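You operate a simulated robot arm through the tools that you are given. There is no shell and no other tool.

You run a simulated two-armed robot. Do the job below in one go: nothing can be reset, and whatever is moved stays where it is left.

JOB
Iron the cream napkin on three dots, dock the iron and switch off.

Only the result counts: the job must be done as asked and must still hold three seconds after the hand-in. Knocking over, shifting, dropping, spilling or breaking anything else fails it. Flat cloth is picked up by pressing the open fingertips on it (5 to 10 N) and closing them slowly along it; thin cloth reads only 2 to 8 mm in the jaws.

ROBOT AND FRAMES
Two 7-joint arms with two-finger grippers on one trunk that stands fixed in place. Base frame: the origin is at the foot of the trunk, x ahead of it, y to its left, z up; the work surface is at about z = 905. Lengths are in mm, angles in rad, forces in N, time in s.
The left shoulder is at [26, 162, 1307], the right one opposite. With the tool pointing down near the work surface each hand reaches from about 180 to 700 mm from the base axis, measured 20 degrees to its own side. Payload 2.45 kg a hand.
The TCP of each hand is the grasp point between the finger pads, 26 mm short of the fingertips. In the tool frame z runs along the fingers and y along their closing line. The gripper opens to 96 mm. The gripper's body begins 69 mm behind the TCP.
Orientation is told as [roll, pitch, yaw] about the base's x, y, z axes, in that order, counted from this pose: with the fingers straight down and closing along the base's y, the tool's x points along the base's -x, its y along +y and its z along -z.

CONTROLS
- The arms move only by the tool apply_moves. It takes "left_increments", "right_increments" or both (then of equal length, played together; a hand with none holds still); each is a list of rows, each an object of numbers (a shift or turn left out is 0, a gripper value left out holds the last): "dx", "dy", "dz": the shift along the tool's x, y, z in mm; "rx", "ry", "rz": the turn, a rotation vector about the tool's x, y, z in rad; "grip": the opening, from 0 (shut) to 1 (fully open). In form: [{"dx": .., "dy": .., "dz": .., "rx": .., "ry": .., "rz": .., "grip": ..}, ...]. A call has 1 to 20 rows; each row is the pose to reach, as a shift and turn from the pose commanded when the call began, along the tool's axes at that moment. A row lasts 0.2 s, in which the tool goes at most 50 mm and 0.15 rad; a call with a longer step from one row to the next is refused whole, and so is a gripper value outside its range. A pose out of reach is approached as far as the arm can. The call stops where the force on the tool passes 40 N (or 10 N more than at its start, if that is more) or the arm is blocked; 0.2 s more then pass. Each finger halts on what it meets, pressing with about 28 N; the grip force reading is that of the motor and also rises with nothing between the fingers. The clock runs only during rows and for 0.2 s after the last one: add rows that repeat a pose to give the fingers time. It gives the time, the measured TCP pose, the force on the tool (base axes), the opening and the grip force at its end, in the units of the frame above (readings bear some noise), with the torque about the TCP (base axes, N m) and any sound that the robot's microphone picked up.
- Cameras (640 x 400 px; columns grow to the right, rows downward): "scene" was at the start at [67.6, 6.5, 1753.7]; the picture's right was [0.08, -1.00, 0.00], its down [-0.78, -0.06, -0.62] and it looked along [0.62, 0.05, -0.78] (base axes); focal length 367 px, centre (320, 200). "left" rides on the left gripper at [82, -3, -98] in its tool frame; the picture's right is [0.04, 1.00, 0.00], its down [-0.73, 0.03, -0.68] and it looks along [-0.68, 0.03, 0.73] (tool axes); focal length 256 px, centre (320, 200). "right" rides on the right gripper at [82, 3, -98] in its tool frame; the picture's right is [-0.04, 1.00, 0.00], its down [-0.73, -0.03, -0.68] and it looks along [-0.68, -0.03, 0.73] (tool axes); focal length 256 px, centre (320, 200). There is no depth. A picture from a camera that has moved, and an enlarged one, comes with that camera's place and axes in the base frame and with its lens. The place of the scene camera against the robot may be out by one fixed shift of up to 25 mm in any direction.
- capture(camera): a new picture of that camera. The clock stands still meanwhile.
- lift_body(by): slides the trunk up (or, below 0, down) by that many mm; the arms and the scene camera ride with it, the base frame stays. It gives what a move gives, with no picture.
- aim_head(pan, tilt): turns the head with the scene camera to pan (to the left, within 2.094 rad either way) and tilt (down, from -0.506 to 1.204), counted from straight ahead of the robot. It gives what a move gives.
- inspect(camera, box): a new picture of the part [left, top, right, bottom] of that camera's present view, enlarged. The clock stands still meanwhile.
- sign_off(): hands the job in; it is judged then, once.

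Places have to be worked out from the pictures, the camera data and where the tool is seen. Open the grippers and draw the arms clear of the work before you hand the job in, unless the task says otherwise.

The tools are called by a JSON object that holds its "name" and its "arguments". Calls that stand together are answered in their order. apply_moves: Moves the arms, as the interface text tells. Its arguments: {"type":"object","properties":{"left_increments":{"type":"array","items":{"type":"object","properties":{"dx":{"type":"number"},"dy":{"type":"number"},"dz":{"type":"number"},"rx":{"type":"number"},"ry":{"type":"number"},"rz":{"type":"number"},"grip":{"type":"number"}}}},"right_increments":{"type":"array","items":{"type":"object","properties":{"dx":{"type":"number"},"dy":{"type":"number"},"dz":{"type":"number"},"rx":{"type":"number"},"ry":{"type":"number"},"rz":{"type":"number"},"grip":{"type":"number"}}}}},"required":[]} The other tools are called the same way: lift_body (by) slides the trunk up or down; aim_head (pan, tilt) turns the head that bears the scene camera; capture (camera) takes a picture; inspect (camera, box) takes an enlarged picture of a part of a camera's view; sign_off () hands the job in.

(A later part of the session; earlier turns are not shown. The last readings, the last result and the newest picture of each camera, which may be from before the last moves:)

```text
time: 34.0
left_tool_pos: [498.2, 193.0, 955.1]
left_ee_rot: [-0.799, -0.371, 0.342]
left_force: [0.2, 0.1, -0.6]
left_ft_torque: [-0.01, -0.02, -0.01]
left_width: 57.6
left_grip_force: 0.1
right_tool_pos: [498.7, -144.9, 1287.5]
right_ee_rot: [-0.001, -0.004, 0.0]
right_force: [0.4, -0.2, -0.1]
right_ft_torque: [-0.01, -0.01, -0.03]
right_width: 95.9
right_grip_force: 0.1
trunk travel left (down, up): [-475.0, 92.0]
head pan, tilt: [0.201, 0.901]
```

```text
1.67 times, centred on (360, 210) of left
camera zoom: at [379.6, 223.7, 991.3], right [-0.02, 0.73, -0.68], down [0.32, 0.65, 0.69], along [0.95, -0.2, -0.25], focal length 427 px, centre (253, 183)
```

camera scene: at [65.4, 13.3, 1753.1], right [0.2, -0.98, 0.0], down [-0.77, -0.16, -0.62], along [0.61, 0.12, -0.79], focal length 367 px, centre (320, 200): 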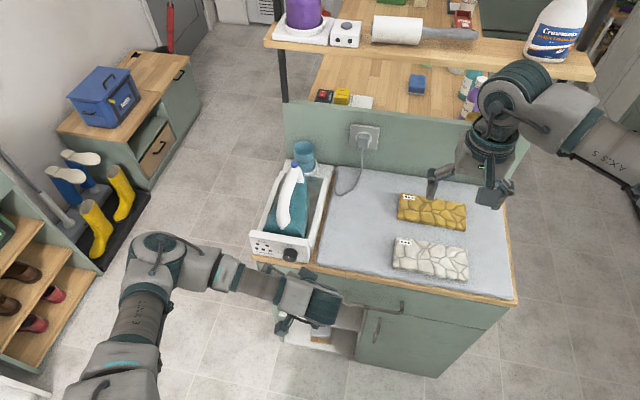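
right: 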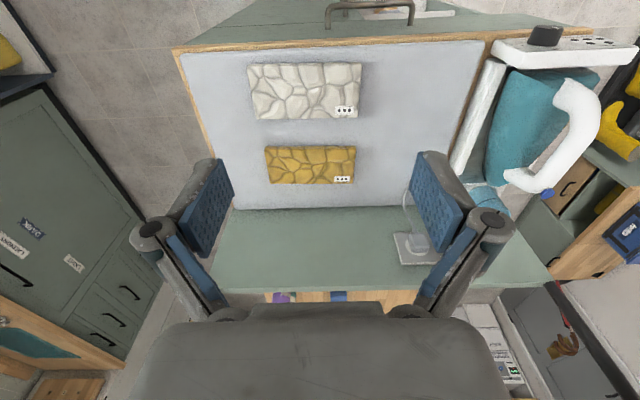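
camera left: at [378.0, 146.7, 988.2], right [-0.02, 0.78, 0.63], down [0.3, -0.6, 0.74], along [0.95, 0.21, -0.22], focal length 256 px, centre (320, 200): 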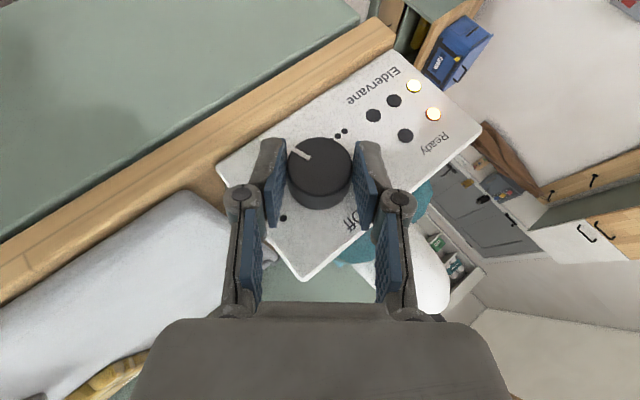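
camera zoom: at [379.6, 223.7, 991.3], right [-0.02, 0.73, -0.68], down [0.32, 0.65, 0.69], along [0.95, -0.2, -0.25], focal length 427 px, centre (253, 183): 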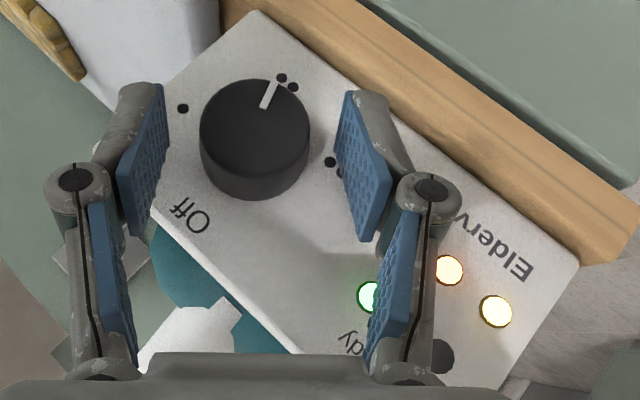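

Two temperature lamps and a green Ready lamp show that two dots is set and reached; the mark sits on two dots. I turn the third 82° to three dots.

{"name": "apply_moves", "arguments": {"left_increments": [{"grip": 0.4}, {"grip": 0.2}, {"grip": 0.2}, {"dy": -1.56, "dx": 0.05, "dz": 0.09, "rx": -0.1135, "rz": 0.0634}, {"dy": -3.09, "dx": 0.2, "dz": 0.35, "rx": -0.227, "rz": 0.1269}, {"dy": -4.56, "dx": 0.44, "dz": 0.79, "rx": -0.3405, "rz": 0.1903}, {"dy": -5.96, "dx": 0.77, "dz": 1.39, "rx": -0.454, "rz": 0.2538}, {"dy": -7.26, "dx": 1.19, "dz": 2.14, "rx": -0.5675, "rz": 0.3172}, {"dy": -8.44, "dx": 1.69, "dz": 3.03, "rx": -0.681, "rz": 0.3806}, {"dy": -9.47, "dx": 2.26, "dz": 4.05, "rx": -0.7944, "rz": 0.4441}, {"dy": -10.35, "dx": 2.89, "dz": 5.17, "rx": -0.9079, "rz": 0.5075}, {"dy": -11.05, "dx": 3.57, "dz": 6.39, "rx": -1.0214, "rz": 0.571}, {"dy": -11.56, "dx": 4.29, "dz": 7.68, "rx": -1.1349, "rz": 0.6344}, {"dy": -11.88, "dx": 5.04, "dz": 9.01, "rx": -1.2484, "rz": 0.6978}]}}

{"name": "inspect", "arguments": {"camera": "left", "box": [200, 40, 500, 290]}}

```text
time: 37.0
left_tool_pos: [497.8, 177.0, 955.0]
left_ee_rot: [0.771, -0.384, -0.362]
left_force: [1.3, 5.0, 1.7]
left_ft_torque: [-0.55, 0.51, 0.47]
left_width: 37.2
left_grip_force: 44.7
right_tool_pos: [497.8, -146.1, 1287.4]
right_ee_rot: [-0.001, -0.003, 0.0]
right_force: [0.5, 0.6, 0.3]
right_ft_torque: [0.02, -0.02, 0.02]
right_width: 95.9
right_grip_force: 0.0
trunk travel left (down, up): [-475.0, 92.0]
head pan, tilt: [0.201, 0.901]
```

```text
1.60 times, centred on (350, 165) of left
camera zoom: at [378.4, 146.8, 987.7], right [-0.02, 0.78, 0.63], down [0.3, -0.6, 0.75], along [0.95, 0.21, -0.22], focal length 410 px, centre (272, 256)
```

zoom: 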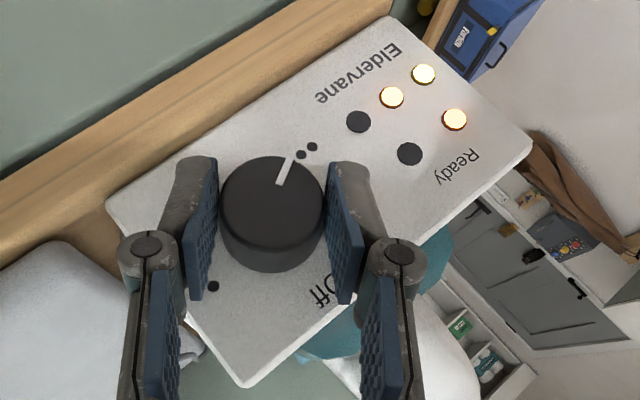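

The mark now points at three dots and the heating lamp is on. I release and back the hand away from the panel.

{"name": "apply_moves", "arguments": {"left_increments": [{"grip": 0.6}, {"grip": 0.6}, {"dx": 20, "dz": -11.2}, {"dx": 40, "dz": -22.4}, {"dx": 60, "dz": -33.6}, {"dx": 60, "dz": -33.6}]}}

{"name": "inspect", "arguments": {"camera": "left", "box": [200, 90, 460, 290]}}

```text
time: 38.4
left_tool_pos: [428.3, 176.7, 955.9]
left_ee_rot: [0.768, -0.384, -0.36]
left_force: [0.6, 0.4, 0.7]
left_ft_torque: [0.0, -0.02, 0.0]
left_width: 57.9
left_grip_force: 0.0
right_tool_pos: [497.3, -146.8, 1287.7]
right_ee_rot: [0.001, -0.003, -0.001]
right_force: [0.0, 1.3, 0.2]
right_ft_torque: [-0.02, 0.04, 0.02]
right_width: 96.1
right_grip_force: 0.0
trunk travel left (down, up): [-475.0, 92.0]
head pan, tilt: [0.201, 0.901]
```

```text
2.00 times, centred on (330, 190) of left
camera zoom: at [309.6, 146.7, 988.1], right [-0.02, 0.78, 0.63], down [0.3, -0.6, 0.75], along [0.95, 0.21, -0.22], focal length 512 px, centre (300, 220)
```

zoom: 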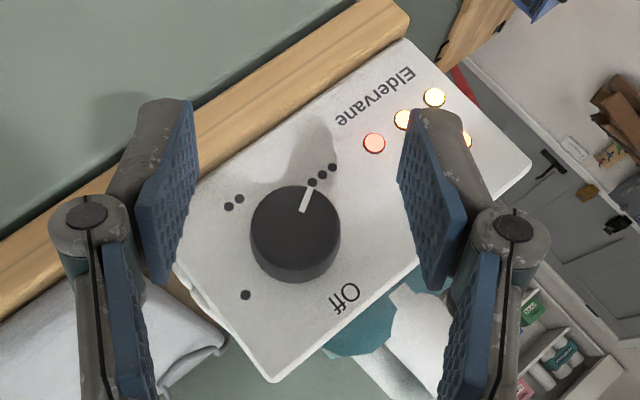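

Three temperature lamps are lit while the heater finishes. I roll the hand level again and raise it to look at the iron from above.

{"name": "apply_moves", "arguments": {"left_increments": [{"rx": 0.126, "rz": -0.07, "dy": 19.8, "dx": -11, "dz": -19.7, "grip": 1.0}, {"rx": 0.251, "rz": -0.14, "dy": 39.5, "dx": -22, "dz": -39.4}, {"rx": 0.377, "rz": -0.211, "dy": 59.3, "dx": -33, "dz": -59}, {"rx": 0.503, "rz": -0.281, "dy": 79, "dx": -44, "dz": -78.8}, {"rx": 0.628, "rz": -0.351, "dy": 98.9, "dx": -55, "dz": -98.5}, {"rx": 0.628, "rz": -0.351, "dy": 98.9, "dx": -55, "dz": -98.5}]}}

{"name": "inspect", "arguments": {"camera": "scene", "box": [220, 120, 380, 290]}}

```text
time: 39.8
left_tool_pos: [427.8, 181.3, 1106.1]
left_ee_rot: [-0.026, -0.509, -0.003]
left_force: [-0.2, 0.1, 0.0]
left_ft_torque: [0.02, 0.03, 0.02]
left_width: 95.9
left_grip_force: 0.2
right_tool_pos: [498.2, -144.4, 1287.7]
right_ee_rot: [0.0, -0.002, -0.001]
right_force: [-0.5, -0.6, 0.4]
right_ft_torque: [-0.02, 0.02, 0.01]
right_width: 96.2
right_grip_force: 0.0
trunk travel left (down, up): [-475.0, 92.0]
head pan, tilt: [0.201, 0.901]
```

```text
2.35 times, centred on (300, 205) of scene
camera zoom: at [65.4, 16.3, 1753.1], right [0.2, -0.98, 0.0], down [-0.77, -0.16, -0.62], along [0.61, 0.12, -0.79], focal length 864 px, centre (367, 188)
```

zoom: 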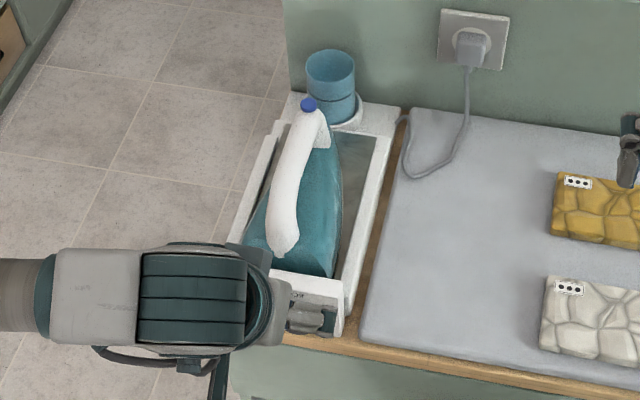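

I raise the hand to about z=1300 with the tool pointing down, so its camera sees the iron and handle from a second viewpoint.

{"name": "apply_moves", "arguments": {"left_increments": [{"ry": 0.1, "dx": -22, "dz": -31}, {"ry": 0.2, "dx": -44, "dz": -62}, {"ry": 0.3, "dx": -66, "dz": -94}, {"ry": 0.4, "dx": -88, "dz": -125}, {"ry": 0.51, "dx": -110, "dz": -156}, {"ry": 0.51, "dx": -110, "dz": -156}]}}

{"name": "capture", "arguments": {"camera": "left"}}

{"name": "inspect", "arguments": {"camera": "left", "box": [230, 20, 410, 230]}}

{"name": "inspect", "arguments": {"camera": "right", "box": [440, 10, 640, 220]}}

```text
time: 41.2
left_tool_pos: [446.6, 181.9, 1297.4]
left_ee_rot: [-0.019, 0.001, -0.017]
left_force: [-0.2, -1.0, -0.6]
left_ft_torque: [0.0, -0.02, -0.03]
left_width: 95.9
left_grip_force: 0.1
right_tool_pos: [496.9, -147.0, 1288.4]
right_ee_rot: [0.0, -0.003, 0.002]
right_force: [-0.6, -0.2, -0.8]
right_ft_torque: [-0.02, -0.01, 0.02]
right_width: 96.1
right_grip_force: 0.1
trunk travel left (down, up): [-475.0, 92.0]
head pan, tilt: [0.201, 0.901]
```

```text
taken
camera left: at [366.3, 181.5, 1394.8], right [-0.02, 1.0, -0.02], down [0.73, 0.03, 0.68], along [0.68, 0.0, -0.74], focal length 256 px, centre (320, 200)
```

left: 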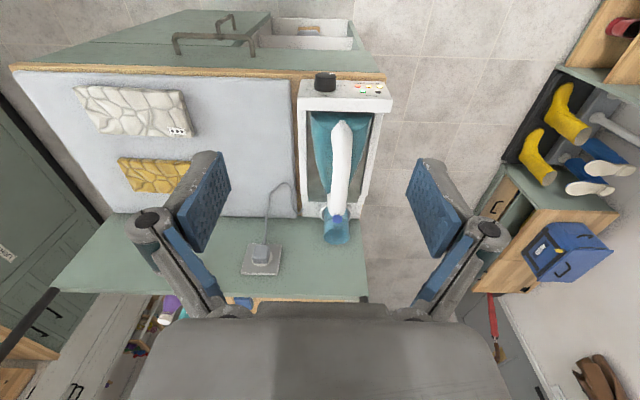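

```text
1.90 times, centred on (320, 125) of left
camera zoom: at [366.3, 181.5, 1394.8], right [-0.02, 1.0, -0.02], down [0.73, 0.03, 0.68], along [0.68, 0.0, -0.74], focal length 488 px, centre (320, 343)
```

zoom: 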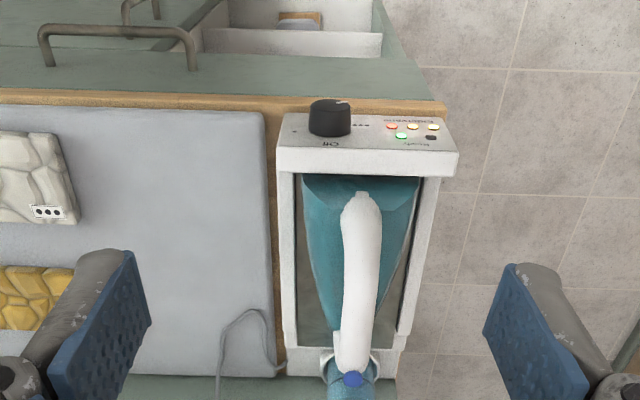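

```text
1.90 times, centred on (540, 115) of right
camera zoom: at [415.0, -143.5, 1386.8], right [0.04, 1.0, 0.0], down [0.73, -0.03, 0.68], along [0.68, -0.03, -0.73], focal length 488 px, centre (-99, 362)
```

zoom: 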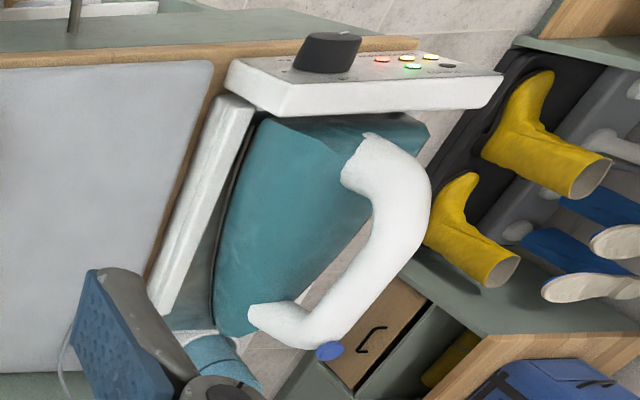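

All three lamps and the green Ready lamp are on, so the iron is at three dots. The handle runs along x at y≈214, z≈1060 from x≈590 to 700 and is about 29 mm thick; I clear the right arm out of the way to make room for the left arm over the napkin.

{"name": "apply_moves", "arguments": {"right_increments": [{"dx": 23, "dy": -39, "dz": 0}, {"dx": 47, "dy": -78, "dz": 0}, {"dx": 70, "dy": -117, "dz": 10}, {"dx": 95, "dy": -157, "dz": 15}, {"dx": 119, "dy": -196, "dz": 20}, {"dx": 143, "dy": -235, "dz": 28}, {"dx": 167, "dy": -275, "dz": 37}, {"dx": 167, "dy": -275, "dz": 37}]}}

{"name": "aim_head", "arguments": {"pan": 0.0, "tilt": 0.9}}

{"name": "capture", "arguments": {"camera": "scene"}}

```text
time: 43.0
left_tool_pos: [448.2, 179.8, 1296.2]
left_ee_rot: [-0.018, 0.0, -0.015]
left_force: [0.5, -0.9, 0.6]
left_ft_torque: [0.0, 0.0, 0.0]
left_width: 96.0
left_grip_force: 0.0
right_tool_pos: [332.6, -424.5, 1249.1]
right_ee_rot: [0.003, 0.0, -0.002]
right_force: [-0.1, 0.3, 0.9]
right_ft_torque: [0.0, -0.01, 0.01]
right_width: 96.3
right_grip_force: 0.2
trunk travel left (down, up): [-475.0, 92.0]
head pan, tilt: [0.201, 0.901]
```

```text
time: 43.8
left_tool_pos: [447.3, 177.7, 1295.4]
left_ee_rot: [-0.019, 0.0, -0.014]
left_force: [-0.7, 0.5, -0.5]
left_ft_torque: [0.02, 0.01, 0.04]
left_width: 95.7
left_grip_force: 0.1
right_tool_pos: [332.2, -423.6, 1249.6]
right_ee_rot: [0.001, -0.002, -0.001]
right_force: [0.0, -0.3, 0.2]
right_ft_torque: [0.03, -0.04, -0.01]
right_width: 95.7
right_grip_force: 0.1
trunk travel left (down, up): [-475.0, 92.0]
head pan, tilt: [0.0, 0.901]
```

```text
taken
camera scene: at [66.0, -4.2, 1753.1], right [0.0, -1.0, 0.0], down [-0.79, 0.0, -0.62], along [0.62, 0.0, -0.79], focal length 367 px, centre (320, 200)
```

scene: 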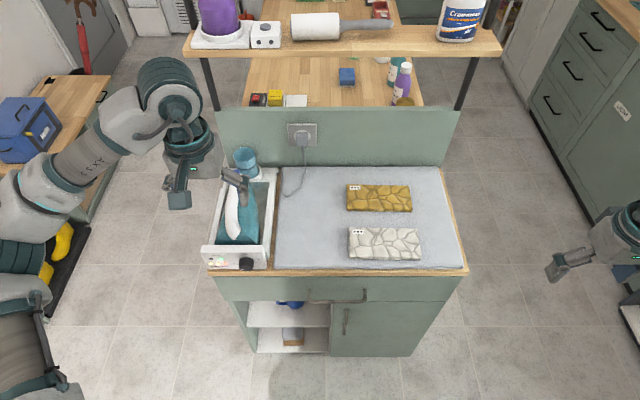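

The right arm is clear. I now test, empty-handed and high above the board, whether the left hand can reach over the far end of the napkin with a sideways tilt of about -0.55 rad.

{"name": "apply_moves", "arguments": {"left_increments": [{"dx": -14, "dy": -43, "dz": 0, "rx": 0.055}, {"dx": -28, "dy": -86, "dz": 5, "rx": 0.11}, {"dx": -42, "dy": -129, "dz": 15, "rx": 0.165}, {"dx": -56, "dy": -171, "dz": 30, "rx": 0.22}, {"dx": -69, "dy": -214, "dz": 50, "rx": 0.275}, {"dx": -83, "dy": -255, "dz": 70, "rx": 0.33}, {"dx": -97, "dy": -296, "dz": 92, "rx": 0.385}, {"dx": -110, "dy": -337, "dz": 115, "rx": 0.44}, {"dx": -124, "dy": -379, "dz": 138, "rx": 0.495}, {"dx": -138, "dy": -420, "dz": 160, "rx": 0.55}, {"dx": -138, "dy": -428, "dz": 165, "rx": 0.55}, {"dx": -138, "dy": -428, "dz": 165, "rx": 0.55}]}}

{"name": "capture", "arguments": {"camera": "scene"}}

```text
time: 46.4
left_tool_pos: [577.4, -241.6, 1141.3]
left_ee_rot: [-0.57, -0.003, -0.015]
left_force: [0.9, -0.4, -0.2]
left_ft_torque: [0.0, 0.01, -0.02]
left_width: 96.1
left_grip_force: 0.1
left hand out of reach, approached as far as the arm can: row 10, 11, 12
right_tool_pos: [332.7, -419.7, 1251.1]
right_ee_rot: [-0.001, -0.003, 0.001]
right_force: [0.7, -0.5, -0.1]
right_ft_torque: [-0.02, 0.0, 0.0]
right_width: 96.0
right_grip_force: 0.0
trunk travel left (down, up): [-475.0, 92.0]
head pan, tilt: [0.0, 0.901]
```

```text
taken
camera scene: at [67.2, -5.9, 1753.1], right [0.0, -1.0, 0.0], down [-0.79, 0.0, -0.62], along [0.62, 0.0, -0.79], focal length 367 px, centre (320, 200)
```

scene: 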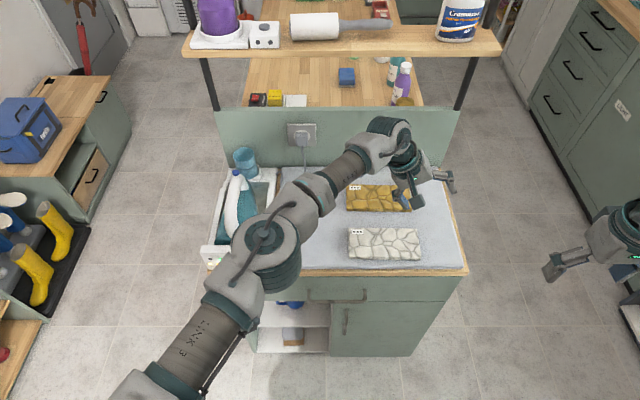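

The reach limit with a sideways tilt is about (577, -242). Tilting the tool forward instead (pitch about -0.5, which keeps the pads flat on a handle along x) should help both the pick-up and the far end, so I test that: first level the roll.

{"name": "apply_moves", "arguments": {"left_increments": [{"rx": -0.14, "dx": 20}, {"rx": -0.28, "dx": 40}, {"rx": -0.42, "dx": 60}, {"rx": -0.56, "dx": 80}, {"rx": -0.56, "dx": 80}]}}

{"name": "apply_moves", "arguments": {"left_increments": [{"ry": -0.13}, {"ry": -0.26}, {"ry": -0.39}, {"ry": -0.5}, {"ry": -0.5, "dx": -20}, {"ry": -0.5, "dx": -40}, {"ry": -0.5, "dx": -60}, {"ry": -0.5, "dx": -85}, {"ry": -0.5, "dx": -85}]}}

```text
time: 47.5
left_tool_pos: [496.2, -215.9, 1133.1]
left_ee_rot: [-0.074, 0.0, -0.017]
left_force: [-0.7, -0.6, -0.4]
left_ft_torque: [0.0, -0.02, -0.01]
left_width: 96.2
left_grip_force: 0.0
left hand out of reach, approached as far as the arm can: row 2, 3, 4, 5
right_tool_pos: [331.0, -421.6, 1249.4]
right_ee_rot: [0.001, -0.004, -0.001]
right_force: [-0.5, 0.3, -0.6]
right_ft_torque: [0.01, 0.0, -0.01]
right_width: 95.9
right_grip_force: 0.0
trunk travel left (down, up): [-475.0, 92.0]
head pan, tilt: [0.0, 0.901]
```

```text
time: 49.5
left_tool_pos: [582.7, -218.4, 1134.2]
left_ee_rot: [-0.085, -0.499, 0.024]
left_force: [0.0, 0.3, 0.6]
left_ft_torque: [0.0, -0.03, 0.0]
left_width: 96.0
left_grip_force: 0.0
right_tool_pos: [331.5, -422.7, 1249.6]
right_ee_rot: [0.001, -0.002, 0.0]
right_force: [0.3, -0.2, -0.1]
right_ft_torque: [0.01, -0.02, 0.03]
right_width: 96.0
right_grip_force: 0.0
trunk travel left (down, up): [-475.0, 92.0]
head pan, tilt: [0.0, 0.901]
```

With pitch -0.5 the hand reaches (583, -218). I check further right, to y≈-262.

{"name": "apply_moves", "arguments": {"left_increments": [{"dy": -22}, {"dy": -44}, {"dy": -44}]}}

{"name": "capture", "arguments": {"camera": "left"}}

{"name": "capture", "arguments": {"camera": "scene"}}

```text
time: 50.4
left_tool_pos: [582.6, -222.0, 1133.8]
left_ee_rot: [-0.084, -0.499, 0.023]
left_force: [0.7, -1.0, 0.1]
left_ft_torque: [0.0, 0.0, 0.01]
left_width: 96.2
left_grip_force: 0.1
left hand out of reach, approached as far as the arm can: row 1, 2, 3
right_tool_pos: [330.7, -423.0, 1249.8]
right_ee_rot: [0.001, -0.004, 0.0]
right_force: [0.3, 0.0, 0.1]
right_ft_torque: [-0.01, -0.01, 0.0]
right_width: 96.3
right_grip_force: 0.1
trunk travel left (down, up): [-475.0, 92.0]
head pan, tilt: [0.0, 0.901]
```

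```text
taken
camera left: at [464.8, -219.7, 1181.0], right [-0.02, 1.0, -0.09], down [0.32, 0.09, 0.94], along [0.95, -0.01, -0.32], focal length 256 px, centre (320, 200)
```

left: 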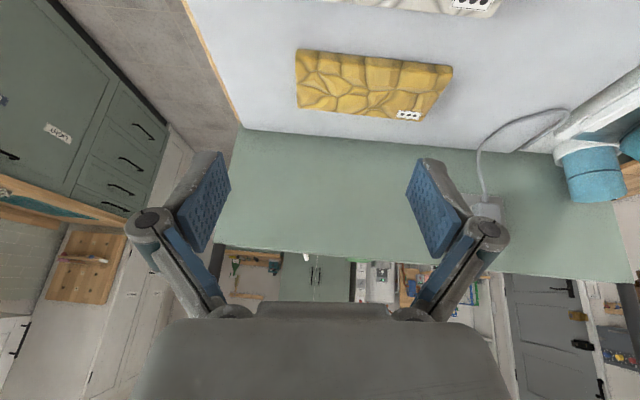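

```text
taken
camera scene: at [65.9, -7.8, 1753.1], right [0.0, -1.0, 0.0], down [-0.79, 0.0, -0.62], along [0.62, 0.0, -0.79], focal length 367 px, centre (320, 200)
```

scene: 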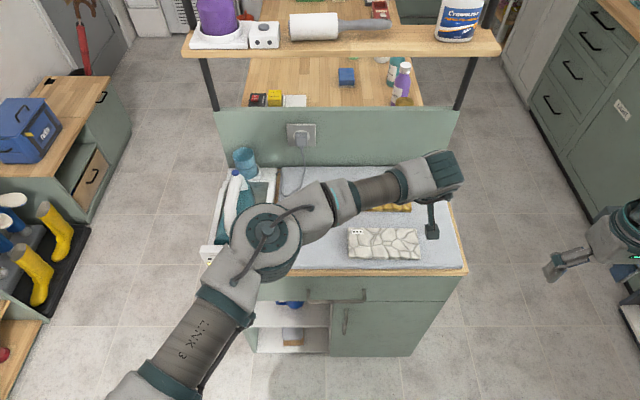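

The limit here seems to come from the wrist's yaw against the forearm rather than distance. I test the same spot with the hand yawed -0.5 rad (as if the iron's tip pointed forward-right).

{"name": "apply_moves", "arguments": {"left_increments": [{"rx": 0.06, "rz": 0.11}, {"rx": 0.12, "rz": 0.22}, {"rx": 0.18, "rz": 0.33}, {"rx": 0.24, "rz": 0.439}, {"rx": 0.24, "rz": 0.439}]}}

{"name": "apply_moves", "arguments": {"left_increments": [{"dy": -20, "dx": 9.6}, {"dy": -40, "dx": 19}, {"dy": -60, "dx": 29}, {"dy": -60, "dx": 29}]}}

```text
time: 51.5
left_tool_pos: [581.9, -222.6, 1133.4]
left_ee_rot: [-0.074, -0.534, -0.479]
left_force: [-0.9, 0.2, 0.0]
left_ft_torque: [0.02, 0.01, 0.02]
left_width: 96.1
left_grip_force: 0.1
right_tool_pos: [330.8, -422.9, 1249.6]
right_ee_rot: [0.002, -0.005, 0.001]
right_force: [1.1, -0.3, -0.6]
right_ft_torque: [0.01, -0.03, 0.05]
right_width: 96.0
right_grip_force: 0.1
trunk travel left (down, up): [-475.0, 92.0]
head pan, tilt: [0.0, 0.901]
```

```text
time: 52.5
left_tool_pos: [530.7, -262.7, 1123.3]
left_ee_rot: [-0.075, -0.533, -0.479]
left_force: [-0.8, 0.6, 1.2]
left_ft_torque: [-0.01, 0.0, -0.05]
left_width: 95.9
left_grip_force: 0.1
right_tool_pos: [332.0, -422.8, 1249.3]
right_ee_rot: [0.001, -0.002, 0.0]
right_force: [-0.1, 0.3, -1.2]
right_ft_torque: [0.01, 0.02, -0.01]
right_width: 96.1
right_grip_force: 0.0
trunk travel left (down, up): [-475.0, 92.0]
head pan, tilt: [0.0, 0.901]
```

With yaw -0.48 the hand reached (531, -263) freely. I check (585, -263) in this attitude.

{"name": "apply_moves", "arguments": {"left_increments": [{"dx": -21, "dy": 12.7, "dz": 12.3}, {"dx": -42, "dy": 25.4, "dz": 24.6}, {"dx": -42, "dy": 25.4, "dz": 24.6}]}}

```text
time: 53.4
left_tool_pos: [588.6, -260.5, 1121.5]
left_ee_rot: [-0.076, -0.535, -0.481]
left_force: [-0.3, 0.9, -0.1]
left_ft_torque: [0.02, -0.03, -0.01]
left_width: 96.0
left_grip_force: 0.1
left hand out of reach, approached as far as the arm can: row 2, 3
right_tool_pos: [331.3, -423.0, 1249.3]
right_ee_rot: [0.001, -0.004, -0.001]
right_force: [0.4, -0.8, 0.5]
right_ft_torque: [0.01, 0.0, 0.0]
right_width: 96.2
right_grip_force: 0.1
trunk travel left (down, up): [-475.0, 92.0]
head pan, tilt: [0.0, 0.901]
```

The whole napkin is within reach in that attitude. Now I bring the left hand back, high, to above and behind the iron's handle with pitch about -0.53 and yaw 0.

{"name": "apply_moves", "arguments": {"left_increments": [{"dx": -16, "dy": 9, "dz": -36}, {"dx": -32.3, "dy": 17.7, "dz": -72.6}, {"dx": -15.2, "dy": 58.5, "dz": -82.8, "rx": -0.0245, "rz": -0.0413}, {"dx": 2, "dy": 99.4, "dz": -93, "rx": -0.049, "rz": -0.0826}, {"dx": 19.2, "dy": 140.2, "dz": -103.1, "rx": -0.0735, "rz": -0.1239}, {"dx": 36.3, "dy": 181, "dz": -113.3, "rx": -0.098, "rz": -0.1652}, {"dx": 53.5, "dy": 221.9, "dz": -123.5, "rx": -0.1225, "rz": -0.2065}, {"dx": 70.6, "dy": 262.7, "dz": -133.7, "rx": -0.147, "rz": -0.2478}, {"dx": 87.8, "dy": 303.5, "dz": -143.9, "rx": -0.1715, "rz": -0.2891}, {"dx": 104.9, "dy": 344.3, "dz": -154, "rx": -0.196, "rz": -0.3304}, {"dx": 122.1, "dy": 385.2, "dz": -164.2, "rx": -0.2205, "rz": -0.3717}, {"dx": 139.2, "dy": 426, "dz": -174.4, "rx": -0.245, "rz": -0.413}, {"dx": 139.2, "dy": 426, "dz": -174.4, "rx": -0.245, "rz": -0.413}]}}

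{"name": "capture", "arguments": {"camera": "left"}}

{"name": "capture", "arguments": {"camera": "scene"}}

```text
time: 56.1
left_tool_pos: [620.0, 220.5, 1173.1]
left_ee_rot: [-0.066, -0.503, -0.002]
left_force: [0.2, -0.5, 1.3]
left_ft_torque: [0.0, 0.01, -0.01]
left_width: 96.0
left_grip_force: 0.0
right_tool_pos: [331.5, -420.9, 1249.8]
right_ee_rot: [0.0, -0.002, 0.001]
right_force: [0.0, -0.1, -0.2]
right_ft_torque: [0.02, 0.02, 0.01]
right_width: 96.1
right_grip_force: 0.0
trunk travel left (down, up): [-475.0, 92.0]
head pan, tilt: [0.0, 0.901]
```

```text
taken
camera left: at [501.5, 224.5, 1219.0], right [0.0, 1.0, -0.08], down [0.32, 0.07, 0.95], along [0.95, -0.03, -0.31], focal length 256 px, centre (320, 200)
```

left: 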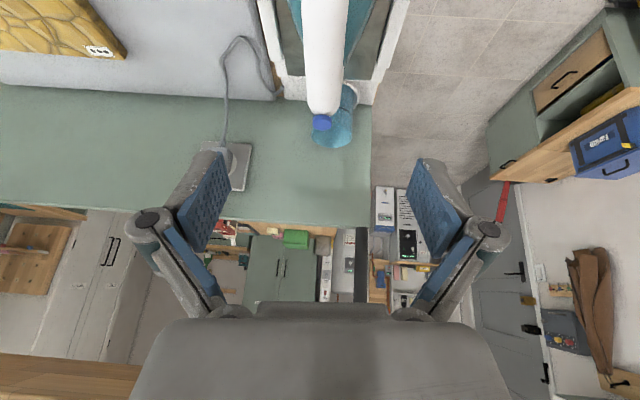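

```text
taken
camera scene: at [66.0, -0.9, 1753.1], right [0.0, -1.0, 0.0], down [-0.79, 0.0, -0.62], along [0.62, 0.0, -0.79], focal length 367 px, centre (320, 200)
```

scene: 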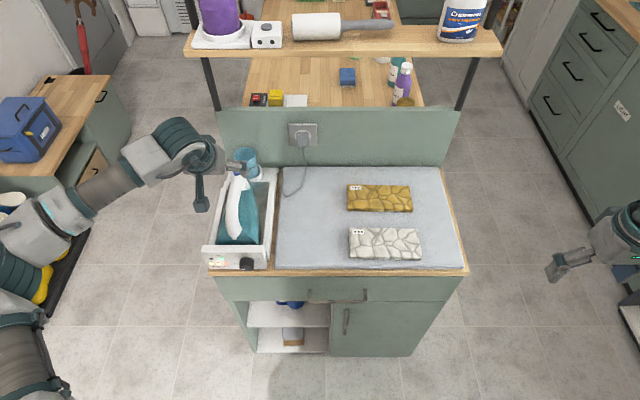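

The handle is at y≈214 and nearly straight along x, in front of the fingers. I first level the small roll and centre the hand on y=214.

{"name": "apply_moves", "arguments": {"left_increments": [{"rx": -0.03, "rz": 0.016, "dy": -3}, {"rx": -0.058, "rz": 0.032, "dy": -6.5}, {"rx": -0.058, "rz": 0.032, "dy": -6.5}]}}

{"name": "inspect", "arguments": {"camera": "left", "box": [240, 0, 400, 160]}}

```text
time: 57.0
left_tool_pos: [620.5, 212.3, 1172.4]
left_ee_rot: [0.011, -0.507, -0.042]
left_force: [0.3, -0.2, -0.4]
left_ft_torque: [-0.02, -0.04, -0.01]
left_width: 95.9
left_grip_force: 0.1
right_tool_pos: [330.9, -422.8, 1249.6]
right_ee_rot: [0.0, -0.003, -0.002]
right_force: [-0.1, -0.5, -0.9]
right_ft_torque: [0.04, -0.04, 0.0]
right_width: 96.3
right_grip_force: 0.0
trunk travel left (down, up): [-475.0, 92.0]
head pan, tilt: [0.0, 0.901]
```

```text
2.50 times, centred on (320, 80) of left
camera zoom: at [501.4, 213.7, 1219.4], right [0.0, 1.0, -0.01], down [0.31, 0.01, 0.95], along [0.95, 0.0, -0.31], focal length 640 px, centre (320, 500)
```

zoom: 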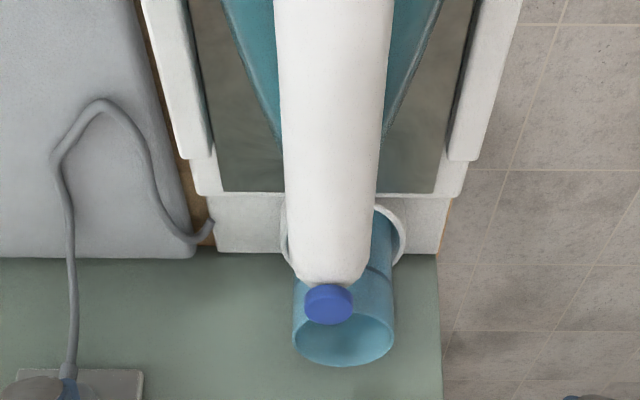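

The handle is centred at about y=215. I descend onto it with the fingers open on either side.

{"name": "apply_moves", "arguments": {"left_increments": [{"dx": 9, "dy": 2, "dz": 21, "rx": -0.019, "rz": -0.035}, {"dx": 18, "dy": 3, "dz": 42, "rx": -0.019, "rz": -0.035}, {"dx": 27, "dy": 3, "dz": 64, "rx": -0.019, "rz": -0.035}, {"dx": 36, "dy": 3, "dz": 85, "rx": -0.019, "rz": -0.035}, {"dx": 45.3, "dy": 3, "dz": 106.3, "rx": -0.019, "rz": -0.035}, {"dx": 45.3, "dy": 3, "dz": 106.3, "rx": -0.019, "rz": -0.035}]}}

{"name": "capture", "arguments": {"camera": "left"}}

{"name": "inspect", "arguments": {"camera": "scene", "box": [180, 130, 300, 280]}}

{"name": "capture", "arguments": {"camera": "right"}}

```text
time: 58.4
left_tool_pos: [632.0, 215.0, 1056.8]
left_ee_rot: [0.008, -0.508, -0.002]
left_force: [0.8, 0.1, 0.1]
left_ft_torque: [0.0, 0.01, 0.03]
left_width: 95.9
left_grip_force: 0.0
right_tool_pos: [330.6, -422.8, 1250.2]
right_ee_rot: [0.001, -0.004, 0.0]
right_force: [-0.4, 0.1, -0.3]
right_ft_torque: [0.01, 0.03, 0.0]
right_width: 96.2
right_grip_force: 0.0
trunk travel left (down, up): [-475.0, 92.0]
head pan, tilt: [0.0, 0.901]
```

```text
taken
camera left: at [512.9, 211.4, 1104.2], right [-0.04, 1.0, -0.01], down [0.31, 0.02, 0.95], along [0.95, 0.03, -0.31], focal length 256 px, centre (320, 200)
```

left: 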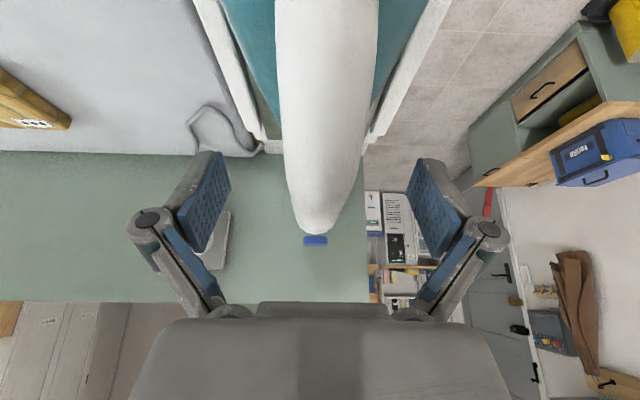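

```text
2.67 times, centred on (240, 205) of scene
camera zoom: at [65.7, -2.6, 1753.2], right [0.0, -1.0, 0.0], down [-0.79, 0.0, -0.62], along [0.62, 0.0, -0.79], focal length 980 px, centre (533, 187)
```

zoom: 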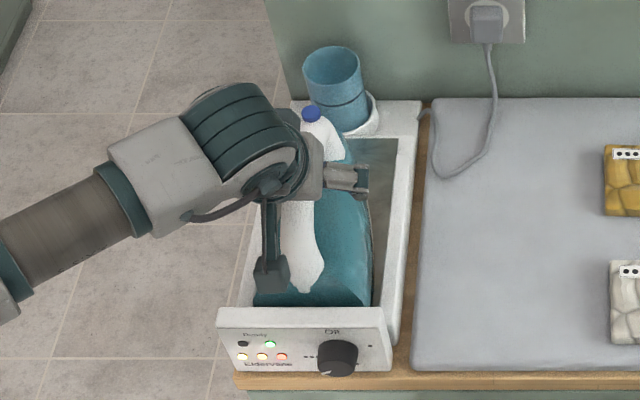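

```text
taken
camera right: at [248.6, -420.1, 1348.8], right [0.04, 1.0, 0.0], down [0.73, -0.03, 0.68], along [0.68, -0.03, -0.73], focal length 256 px, centre (320, 200)
```

right: 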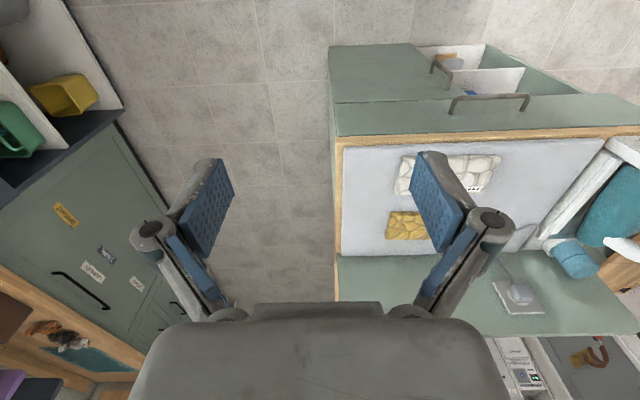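

The handle lies centred between the pads at TCP height. I close the fingers on it.

{"name": "apply_moves", "arguments": {"left_increments": [{"grip": 0.6}, {"grip": 0.4}, {"grip": 0.2}, {"grip": 0.1}, {"grip": 0.1}, {"grip": 0.1}]}}

{"name": "capture", "arguments": {"camera": "left"}}

```text
time: 59.8
left_tool_pos: [631.7, 215.6, 1057.5]
left_ee_rot: [0.011, -0.504, -0.003]
left_force: [-0.5, -0.8, 0.7]
left_ft_torque: [-0.03, 0.0, -0.1]
left_width: 27.4
left_grip_force: 28.1
right_tool_pos: [330.3, -422.5, 1250.0]
right_ee_rot: [0.001, -0.004, 0.0]
right_force: [0.3, -0.2, 0.2]
right_ft_torque: [-0.03, 0.03, 0.0]
right_width: 96.1
right_grip_force: 0.1
trunk travel left (down, up): [-475.0, 92.0]
head pan, tilt: [0.0, 0.901]
```

```text
taken
camera left: at [513.2, 211.5, 1104.3], right [-0.04, 1.0, -0.01], down [0.31, 0.02, 0.95], along [0.95, 0.03, -0.31], focal length 256 px, centre (320, 200)
```

left: 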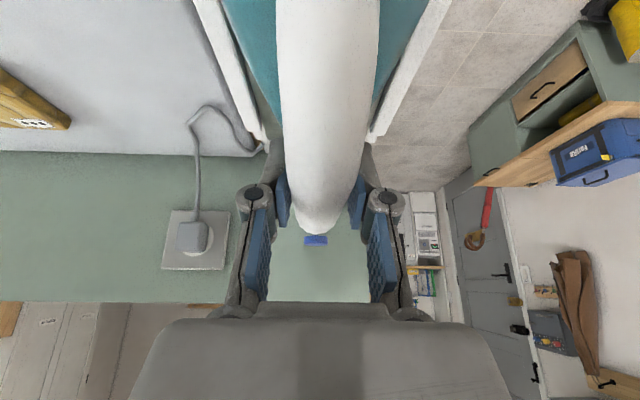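

The handle is held at 27.4 mm with 28 N. I lift 20 mm slowly and check weight, torque and any slipping.

{"name": "apply_moves", "arguments": {"left_increments": [{"dx": -2.4, "dz": -4.4}, {"dx": -4.8, "dz": -8.8}, {"dx": -7.2, "dz": -13.1}, {"dx": -9.7, "dz": -17.5}, {"dx": -9.7, "dz": -17.5}]}}

{"name": "capture", "arguments": {"camera": "left"}}

{"name": "inspect", "arguments": {"camera": "scene", "box": [180, 130, 300, 280]}}

```text
time: 61.0
left_tool_pos: [633.0, 215.8, 1076.3]
left_ee_rot: [0.009, -0.505, 0.0]
left_force: [-0.7, 1.0, -11.9]
left_ft_torque: [0.01, 0.4, -0.01]
left_width: 27.3
left_grip_force: 28.3
right_tool_pos: [330.9, -421.5, 1249.8]
right_ee_rot: [0.001, -0.001, -0.001]
right_force: [0.7, 0.2, 0.1]
right_ft_torque: [-0.01, -0.02, -0.01]
right_width: 96.1
right_grip_force: 0.0
trunk travel left (down, up): [-475.0, 92.0]
head pan, tilt: [0.0, 0.901]
```

```text
taken
camera left: at [514.4, 212.3, 1123.7], right [-0.04, 1.0, -0.01], down [0.31, 0.02, 0.95], along [0.95, 0.03, -0.31], focal length 256 px, centre (320, 200)
```

left: 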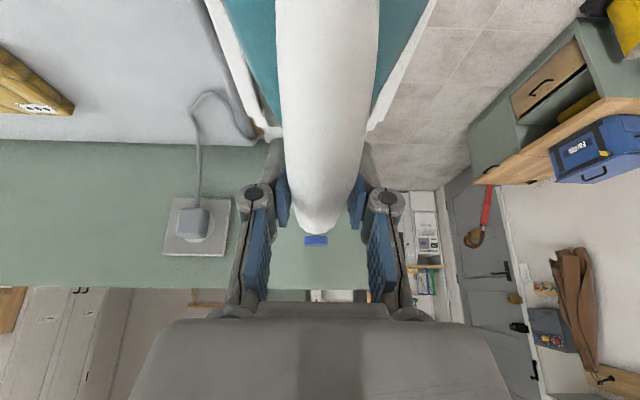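

```text
2.67 times, centred on (240, 205) of scene
camera zoom: at [69.2, -1.3, 1752.9], right [0.0, -1.0, 0.0], down [-0.79, 0.0, -0.62], along [0.62, 0.0, -0.79], focal length 980 px, centre (533, 187)
```

zoom: 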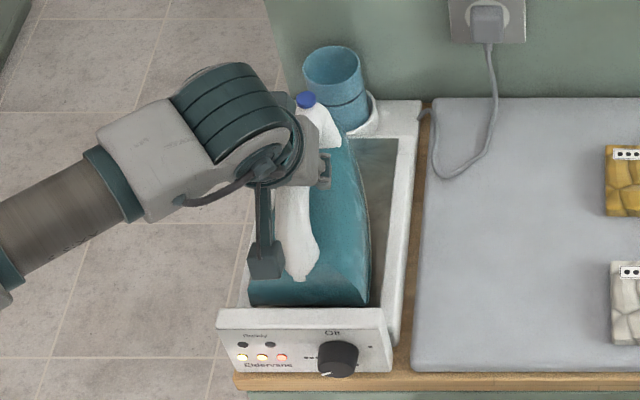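

The iron weighs about 12 N and its centre of mass is about 34 mm ahead of my grip (0.4 N m); the Ready lamp went off as it left the dock. I set it back down and re-grip about 30 mm further forward to balance it.

{"name": "apply_moves", "arguments": {"left_increments": [{"dx": 2.4, "dz": 4.4}, {"dx": 4.8, "dz": 8.8}, {"dx": 7.2, "dz": 13.1}, {"dx": 9.7, "dz": 17.5}, {"dx": 9.7, "dz": 17.5}]}}

{"name": "inspect", "arguments": {"camera": "scene", "box": [180, 130, 300, 280]}}

```text
time: 62.1
left_tool_pos: [633.0, 215.5, 1058.5]
left_ee_rot: [0.01, -0.507, -0.003]
left_force: [0.6, -0.3, -8.4]
left_ft_torque: [0.07, 0.22, -0.03]
left_width: 27.6
left_grip_force: 27.5
right_tool_pos: [332.1, -422.1, 1249.6]
right_ee_rot: [0.002, -0.001, -0.001]
right_force: [-1.0, -0.5, -1.0]
right_ft_torque: [0.0, -0.02, 0.0]
right_width: 96.1
right_grip_force: 0.1
trunk travel left (down, up): [-475.0, 92.0]
head pan, tilt: [0.0, 0.901]
```

```text
2.67 times, centred on (240, 205) of scene
camera zoom: at [68.5, -1.8, 1753.0], right [0.0, -1.0, 0.0], down [-0.79, 0.0, -0.62], along [0.62, 0.0, -0.79], focal length 980 px, centre (533, 187)
```

zoom: 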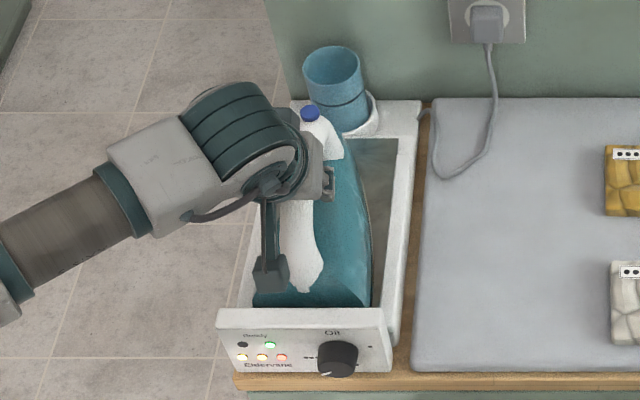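

The Ready lamp is green again, so the iron is seated. I ease 1 mm down, open, slide 30 mm forward along the handle and grip again.

{"name": "apply_moves", "arguments": {"left_increments": [{"dx": 0.5, "dz": 0.9}, {"dx": 0.5, "dz": 0.9, "grip": 0.5}, {"dx": 0.5, "dz": 0.9, "grip": 0.5}, {"dx": -8, "dz": 5.5}, {"dx": -17, "dz": 10.5}, {"dx": -26, "dz": 15.4}, {"dx": -26, "dz": 15.4}]}}

{"name": "capture", "arguments": {"camera": "left"}}

```text
time: 63.8
left_tool_pos: [662.0, 215.3, 1056.2]
left_ee_rot: [0.01, -0.507, -0.002]
left_force: [-0.3, -0.7, -0.1]
left_ft_torque: [0.0, -0.02, 0.01]
left_width: 48.1
left_grip_force: 0.0
right_tool_pos: [330.5, -423.3, 1250.2]
right_ee_rot: [0.002, -0.004, -0.002]
right_force: [1.1, 0.0, 0.0]
right_ft_torque: [0.01, 0.03, 0.03]
right_width: 96.0
right_grip_force: 0.1
trunk travel left (down, up): [-475.0, 92.0]
head pan, tilt: [0.0, 0.901]
```

```text
taken
camera left: at [543.9, 212.0, 1103.9], right [-0.04, 1.0, -0.01], down [0.31, 0.02, 0.95], along [0.95, 0.03, -0.31], focal length 256 px, centre (320, 200)
```

left: 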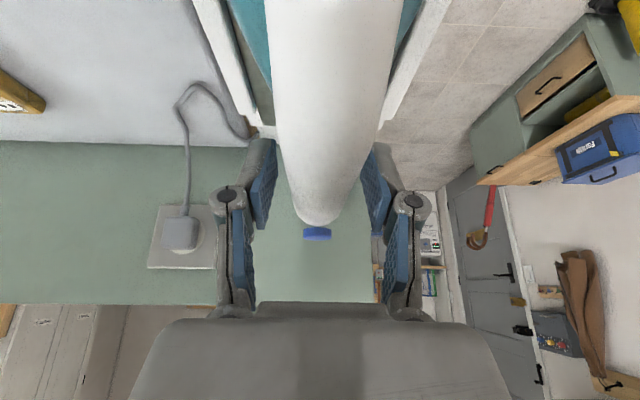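

The hand reached (662, 215, 1056) with the handle still centred. I close and lift 20 mm again to check the balance.

{"name": "apply_moves", "arguments": {"left_increments": [{"grip": 0.3}, {"grip": 0.1}, {"grip": 0.1}, {"grip": 0.1}]}}

{"name": "apply_moves", "arguments": {"left_increments": [{"dx": -2.4, "dz": -4.4}, {"dx": -4.8, "dz": -8.8}, {"dx": -7.2, "dz": -13.1}, {"dx": -9.7, "dz": -17.5}, {"dx": -9.7, "dz": -17.5}]}}

{"name": "capture", "arguments": {"camera": "left"}}

```text
time: 64.8
left_tool_pos: [662.7, 214.5, 1056.9]
left_ee_rot: [0.009, -0.507, -0.002]
left_force: [1.0, -0.1, 1.6]
left_ft_torque: [-0.02, 0.01, 0.02]
left_width: 27.6
left_grip_force: 27.6
right_tool_pos: [330.7, -422.0, 1250.0]
right_ee_rot: [0.001, -0.004, 0.0]
right_force: [-0.7, 0.2, -0.1]
right_ft_torque: [-0.03, -0.01, -0.01]
right_width: 96.2
right_grip_force: 0.0
trunk travel left (down, up): [-475.0, 92.0]
head pan, tilt: [0.0, 0.901]
```

```text
time: 66.0
left_tool_pos: [661.5, 216.1, 1075.2]
left_ee_rot: [0.009, -0.504, -0.001]
left_force: [-0.4, 0.5, -11.8]
left_ft_torque: [-0.01, 0.07, 0.0]
left_width: 27.4
left_grip_force: 28.4
right_tool_pos: [332.9, -422.4, 1250.5]
right_ee_rot: [0.0, -0.002, 0.0]
right_force: [-0.2, -0.5, 0.2]
right_ft_torque: [0.01, -0.02, -0.01]
right_width: 96.1
right_grip_force: 0.1
trunk travel left (down, up): [-475.0, 92.0]
head pan, tilt: [0.0, 0.901]
```

```text
taken
camera left: at [544.8, 212.3, 1122.9], right [-0.04, 1.0, -0.01], down [0.31, 0.02, 0.95], along [0.95, 0.03, -0.31], focal length 256 px, centre (320, 200)
```

left: 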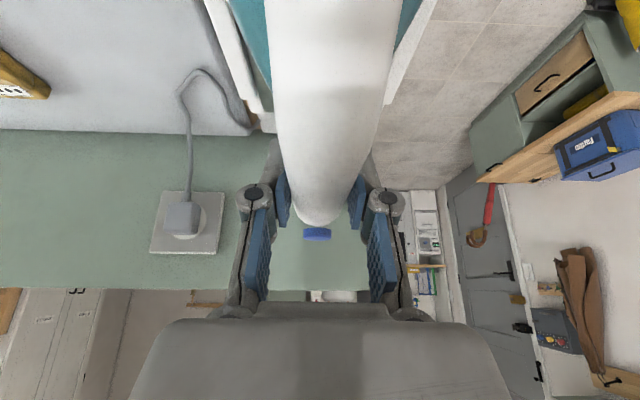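

The iron is now balanced (0.07 N m) and firmly held. I lift it 95 mm straight up, clear of the dock walls.

{"name": "apply_moves", "arguments": {"left_increments": [{"dx": -4.8, "dz": -8.8}, {"dx": -14.5, "dz": -26.3}, {"dx": -26.6, "dz": -48.1}, {"dx": -38.7, "dz": -70}, {"dx": -46, "dz": -83.1}, {"dx": -46, "dz": -83.1}]}}

{"name": "capture", "arguments": {"camera": "scene"}}

{"name": "capture", "arguments": {"camera": "right"}}

```text
time: 67.3
left_tool_pos: [663.9, 216.1, 1171.6]
left_ee_rot: [0.008, -0.505, 0.0]
left_force: [-0.4, 0.5, -11.7]
left_ft_torque: [-0.04, 0.07, 0.0]
left_width: 27.5
left_grip_force: 27.8
right_tool_pos: [331.4, -422.7, 1250.2]
right_ee_rot: [0.0, -0.002, -0.001]
right_force: [-0.1, -0.5, -0.4]
right_ft_torque: [0.03, 0.02, 0.0]
right_width: 95.7
right_grip_force: 0.0
trunk travel left (down, up): [-475.0, 92.0]
head pan, tilt: [0.0, 0.901]
```

```text
taken
camera scene: at [69.4, -1.6, 1752.9], right [0.0, -1.0, 0.0], down [-0.79, 0.0, -0.62], along [0.62, 0.0, -0.79], focal length 367 px, centre (320, 200)
```

scene: 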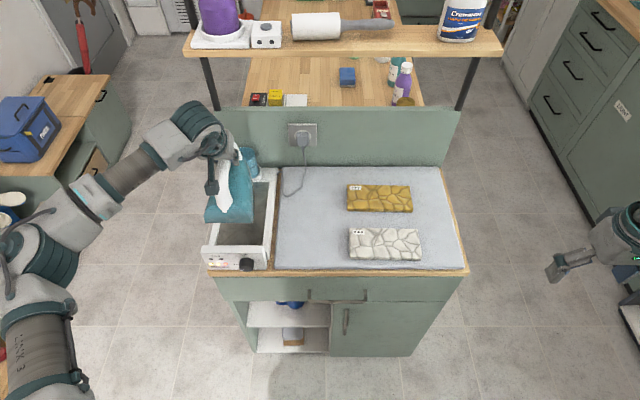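

```text
taken
camera right: at [250.4, -419.5, 1348.6], right [0.04, 1.0, 0.0], down [0.73, -0.03, 0.68], along [0.68, -0.03, -0.73], focal length 256 px, centre (320, 200)
```

right: 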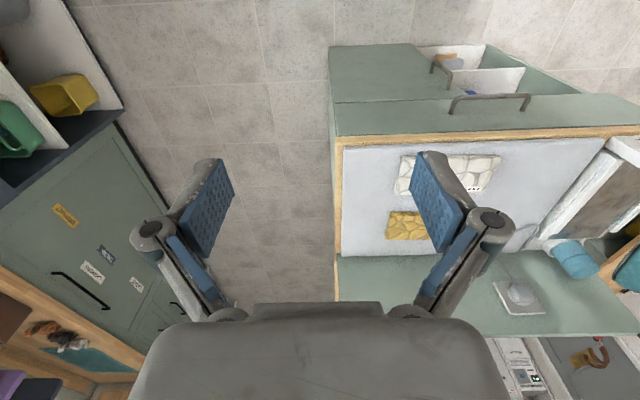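

The iron is lifted clear. I enlarge it to judge the sole's height and shape.

{"name": "inspect", "arguments": {"camera": "scene", "box": [190, 130, 280, 280]}}

```text
2.67 times, centred on (235, 205) of scene
camera zoom: at [69.4, -1.6, 1752.9], right [0.0, -1.0, 0.0], down [-0.79, 0.0, -0.62], along [0.62, 0.0, -0.79], focal length 980 px, centre (547, 187)
```

zoom: 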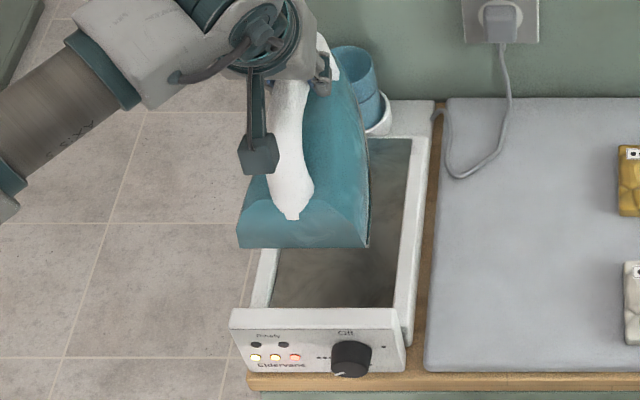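

The sole is roughly 110-115 mm below the TCP. I carry the iron over to the napkin's left end at about z=1110, turning it to yaw -0.48 on the way.

{"name": "apply_moves", "arguments": {"left_increments": [{"dx": 1.9, "dy": -8.1, "dz": -1, "rx": 0.007, "rz": 0.013}, {"dx": 6.3, "dy": -27.1, "dz": -3.5, "rx": 0.023, "rz": 0.042}, {"dx": 12.6, "dy": -54.2, "dz": -7, "rx": 0.046, "rz": 0.084}, {"dx": 18.9, "dy": -81.3, "dz": -10.4, "rx": 0.07, "rz": 0.126}, {"dx": 25.2, "dy": -108.4, "dz": -13.9, "rx": 0.093, "rz": 0.168}, {"dx": 31.5, "dy": -135.5, "dz": -17.4, "rx": 0.116, "rz": 0.21}, {"dx": 43.7, "dy": -162.6, "dz": -10.2, "rx": 0.139, "rz": 0.252}, {"dx": 55.9, "dy": -189.7, "dz": -3, "rx": 0.162, "rz": 0.294}, {"dx": 68.1, "dy": -216.8, "dz": 4.2, "rx": 0.186, "rz": 0.336}, {"dx": 80.3, "dy": -243.9, "dz": 11.4, "rx": 0.209, "rz": 0.378}, {"dx": 88.8, "dy": -262.9, "dz": 16.4, "rx": 0.225, "rz": 0.407}, {"dx": 92.5, "dy": -271, "dz": 18.6, "rx": 0.232, "rz": 0.42}, {"dx": 92.5, "dy": -271, "dz": 18.6, "rx": 0.232, "rz": 0.42}]}}

{"name": "capture", "arguments": {"camera": "scene"}}

{"name": "capture", "arguments": {"camera": "right"}}

{"name": "capture", "arguments": {"camera": "left"}}

```text
time: 70.2
left_tool_pos: [591.8, -55.1, 1107.5]
left_ee_rot: [0.009, -0.5, -0.479]
left_force: [1.0, 0.0, -12.0]
left_ft_torque: [0.06, 0.04, -0.01]
left_width: 27.3
left_grip_force: 28.1
right_tool_pos: [331.1, -422.4, 1249.5]
right_ee_rot: [0.0, -0.002, 0.001]
right_force: [0.2, -0.1, 0.4]
right_ft_torque: [0.02, 0.01, 0.0]
right_width: 95.8
right_grip_force: 0.0
trunk travel left (down, up): [-475.0, 92.0]
head pan, tilt: [0.0, 0.901]
```

```text
taken
camera scene: at [69.0, -5.6, 1752.9], right [0.0, -1.0, 0.0], down [-0.79, 0.0, -0.62], along [0.62, 0.0, -0.79], focal length 367 px, centre (320, 200)
```

scene: 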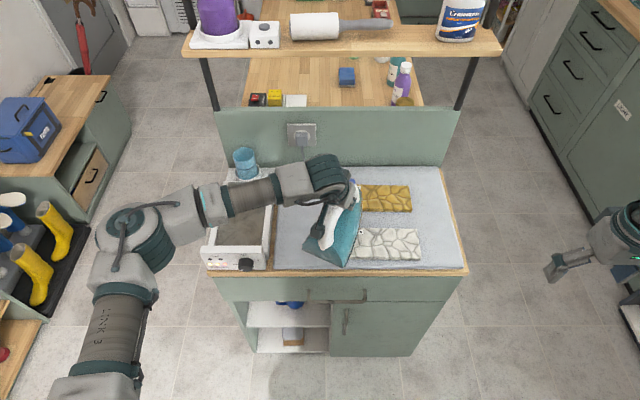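

```text
taken
camera right: at [250.0, -419.7, 1348.5], right [0.04, 1.0, 0.0], down [0.73, -0.03, 0.68], along [0.68, -0.03, -0.73], focal length 256 px, centre (320, 200)
```

right: 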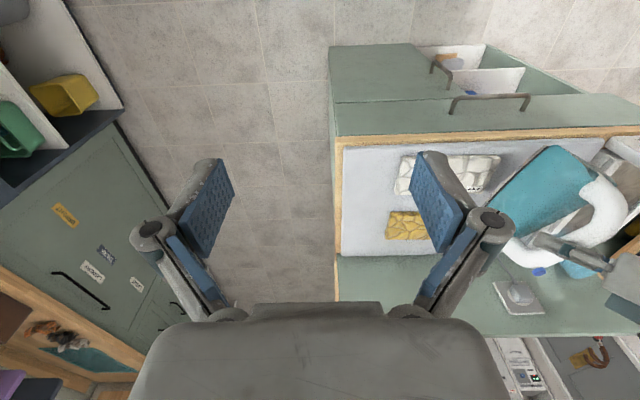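

```text
taken
camera left: at [484.7, -3.9, 1154.5], right [0.43, 0.9, -0.01], down [0.29, -0.13, 0.95], along [0.86, -0.41, -0.32], focal length 256 px, centre (320, 200)
```

left: 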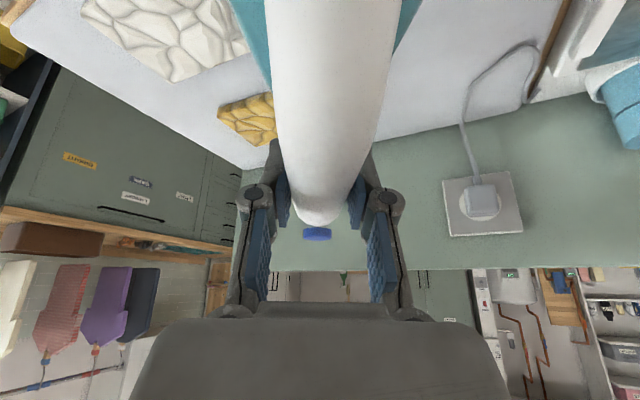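

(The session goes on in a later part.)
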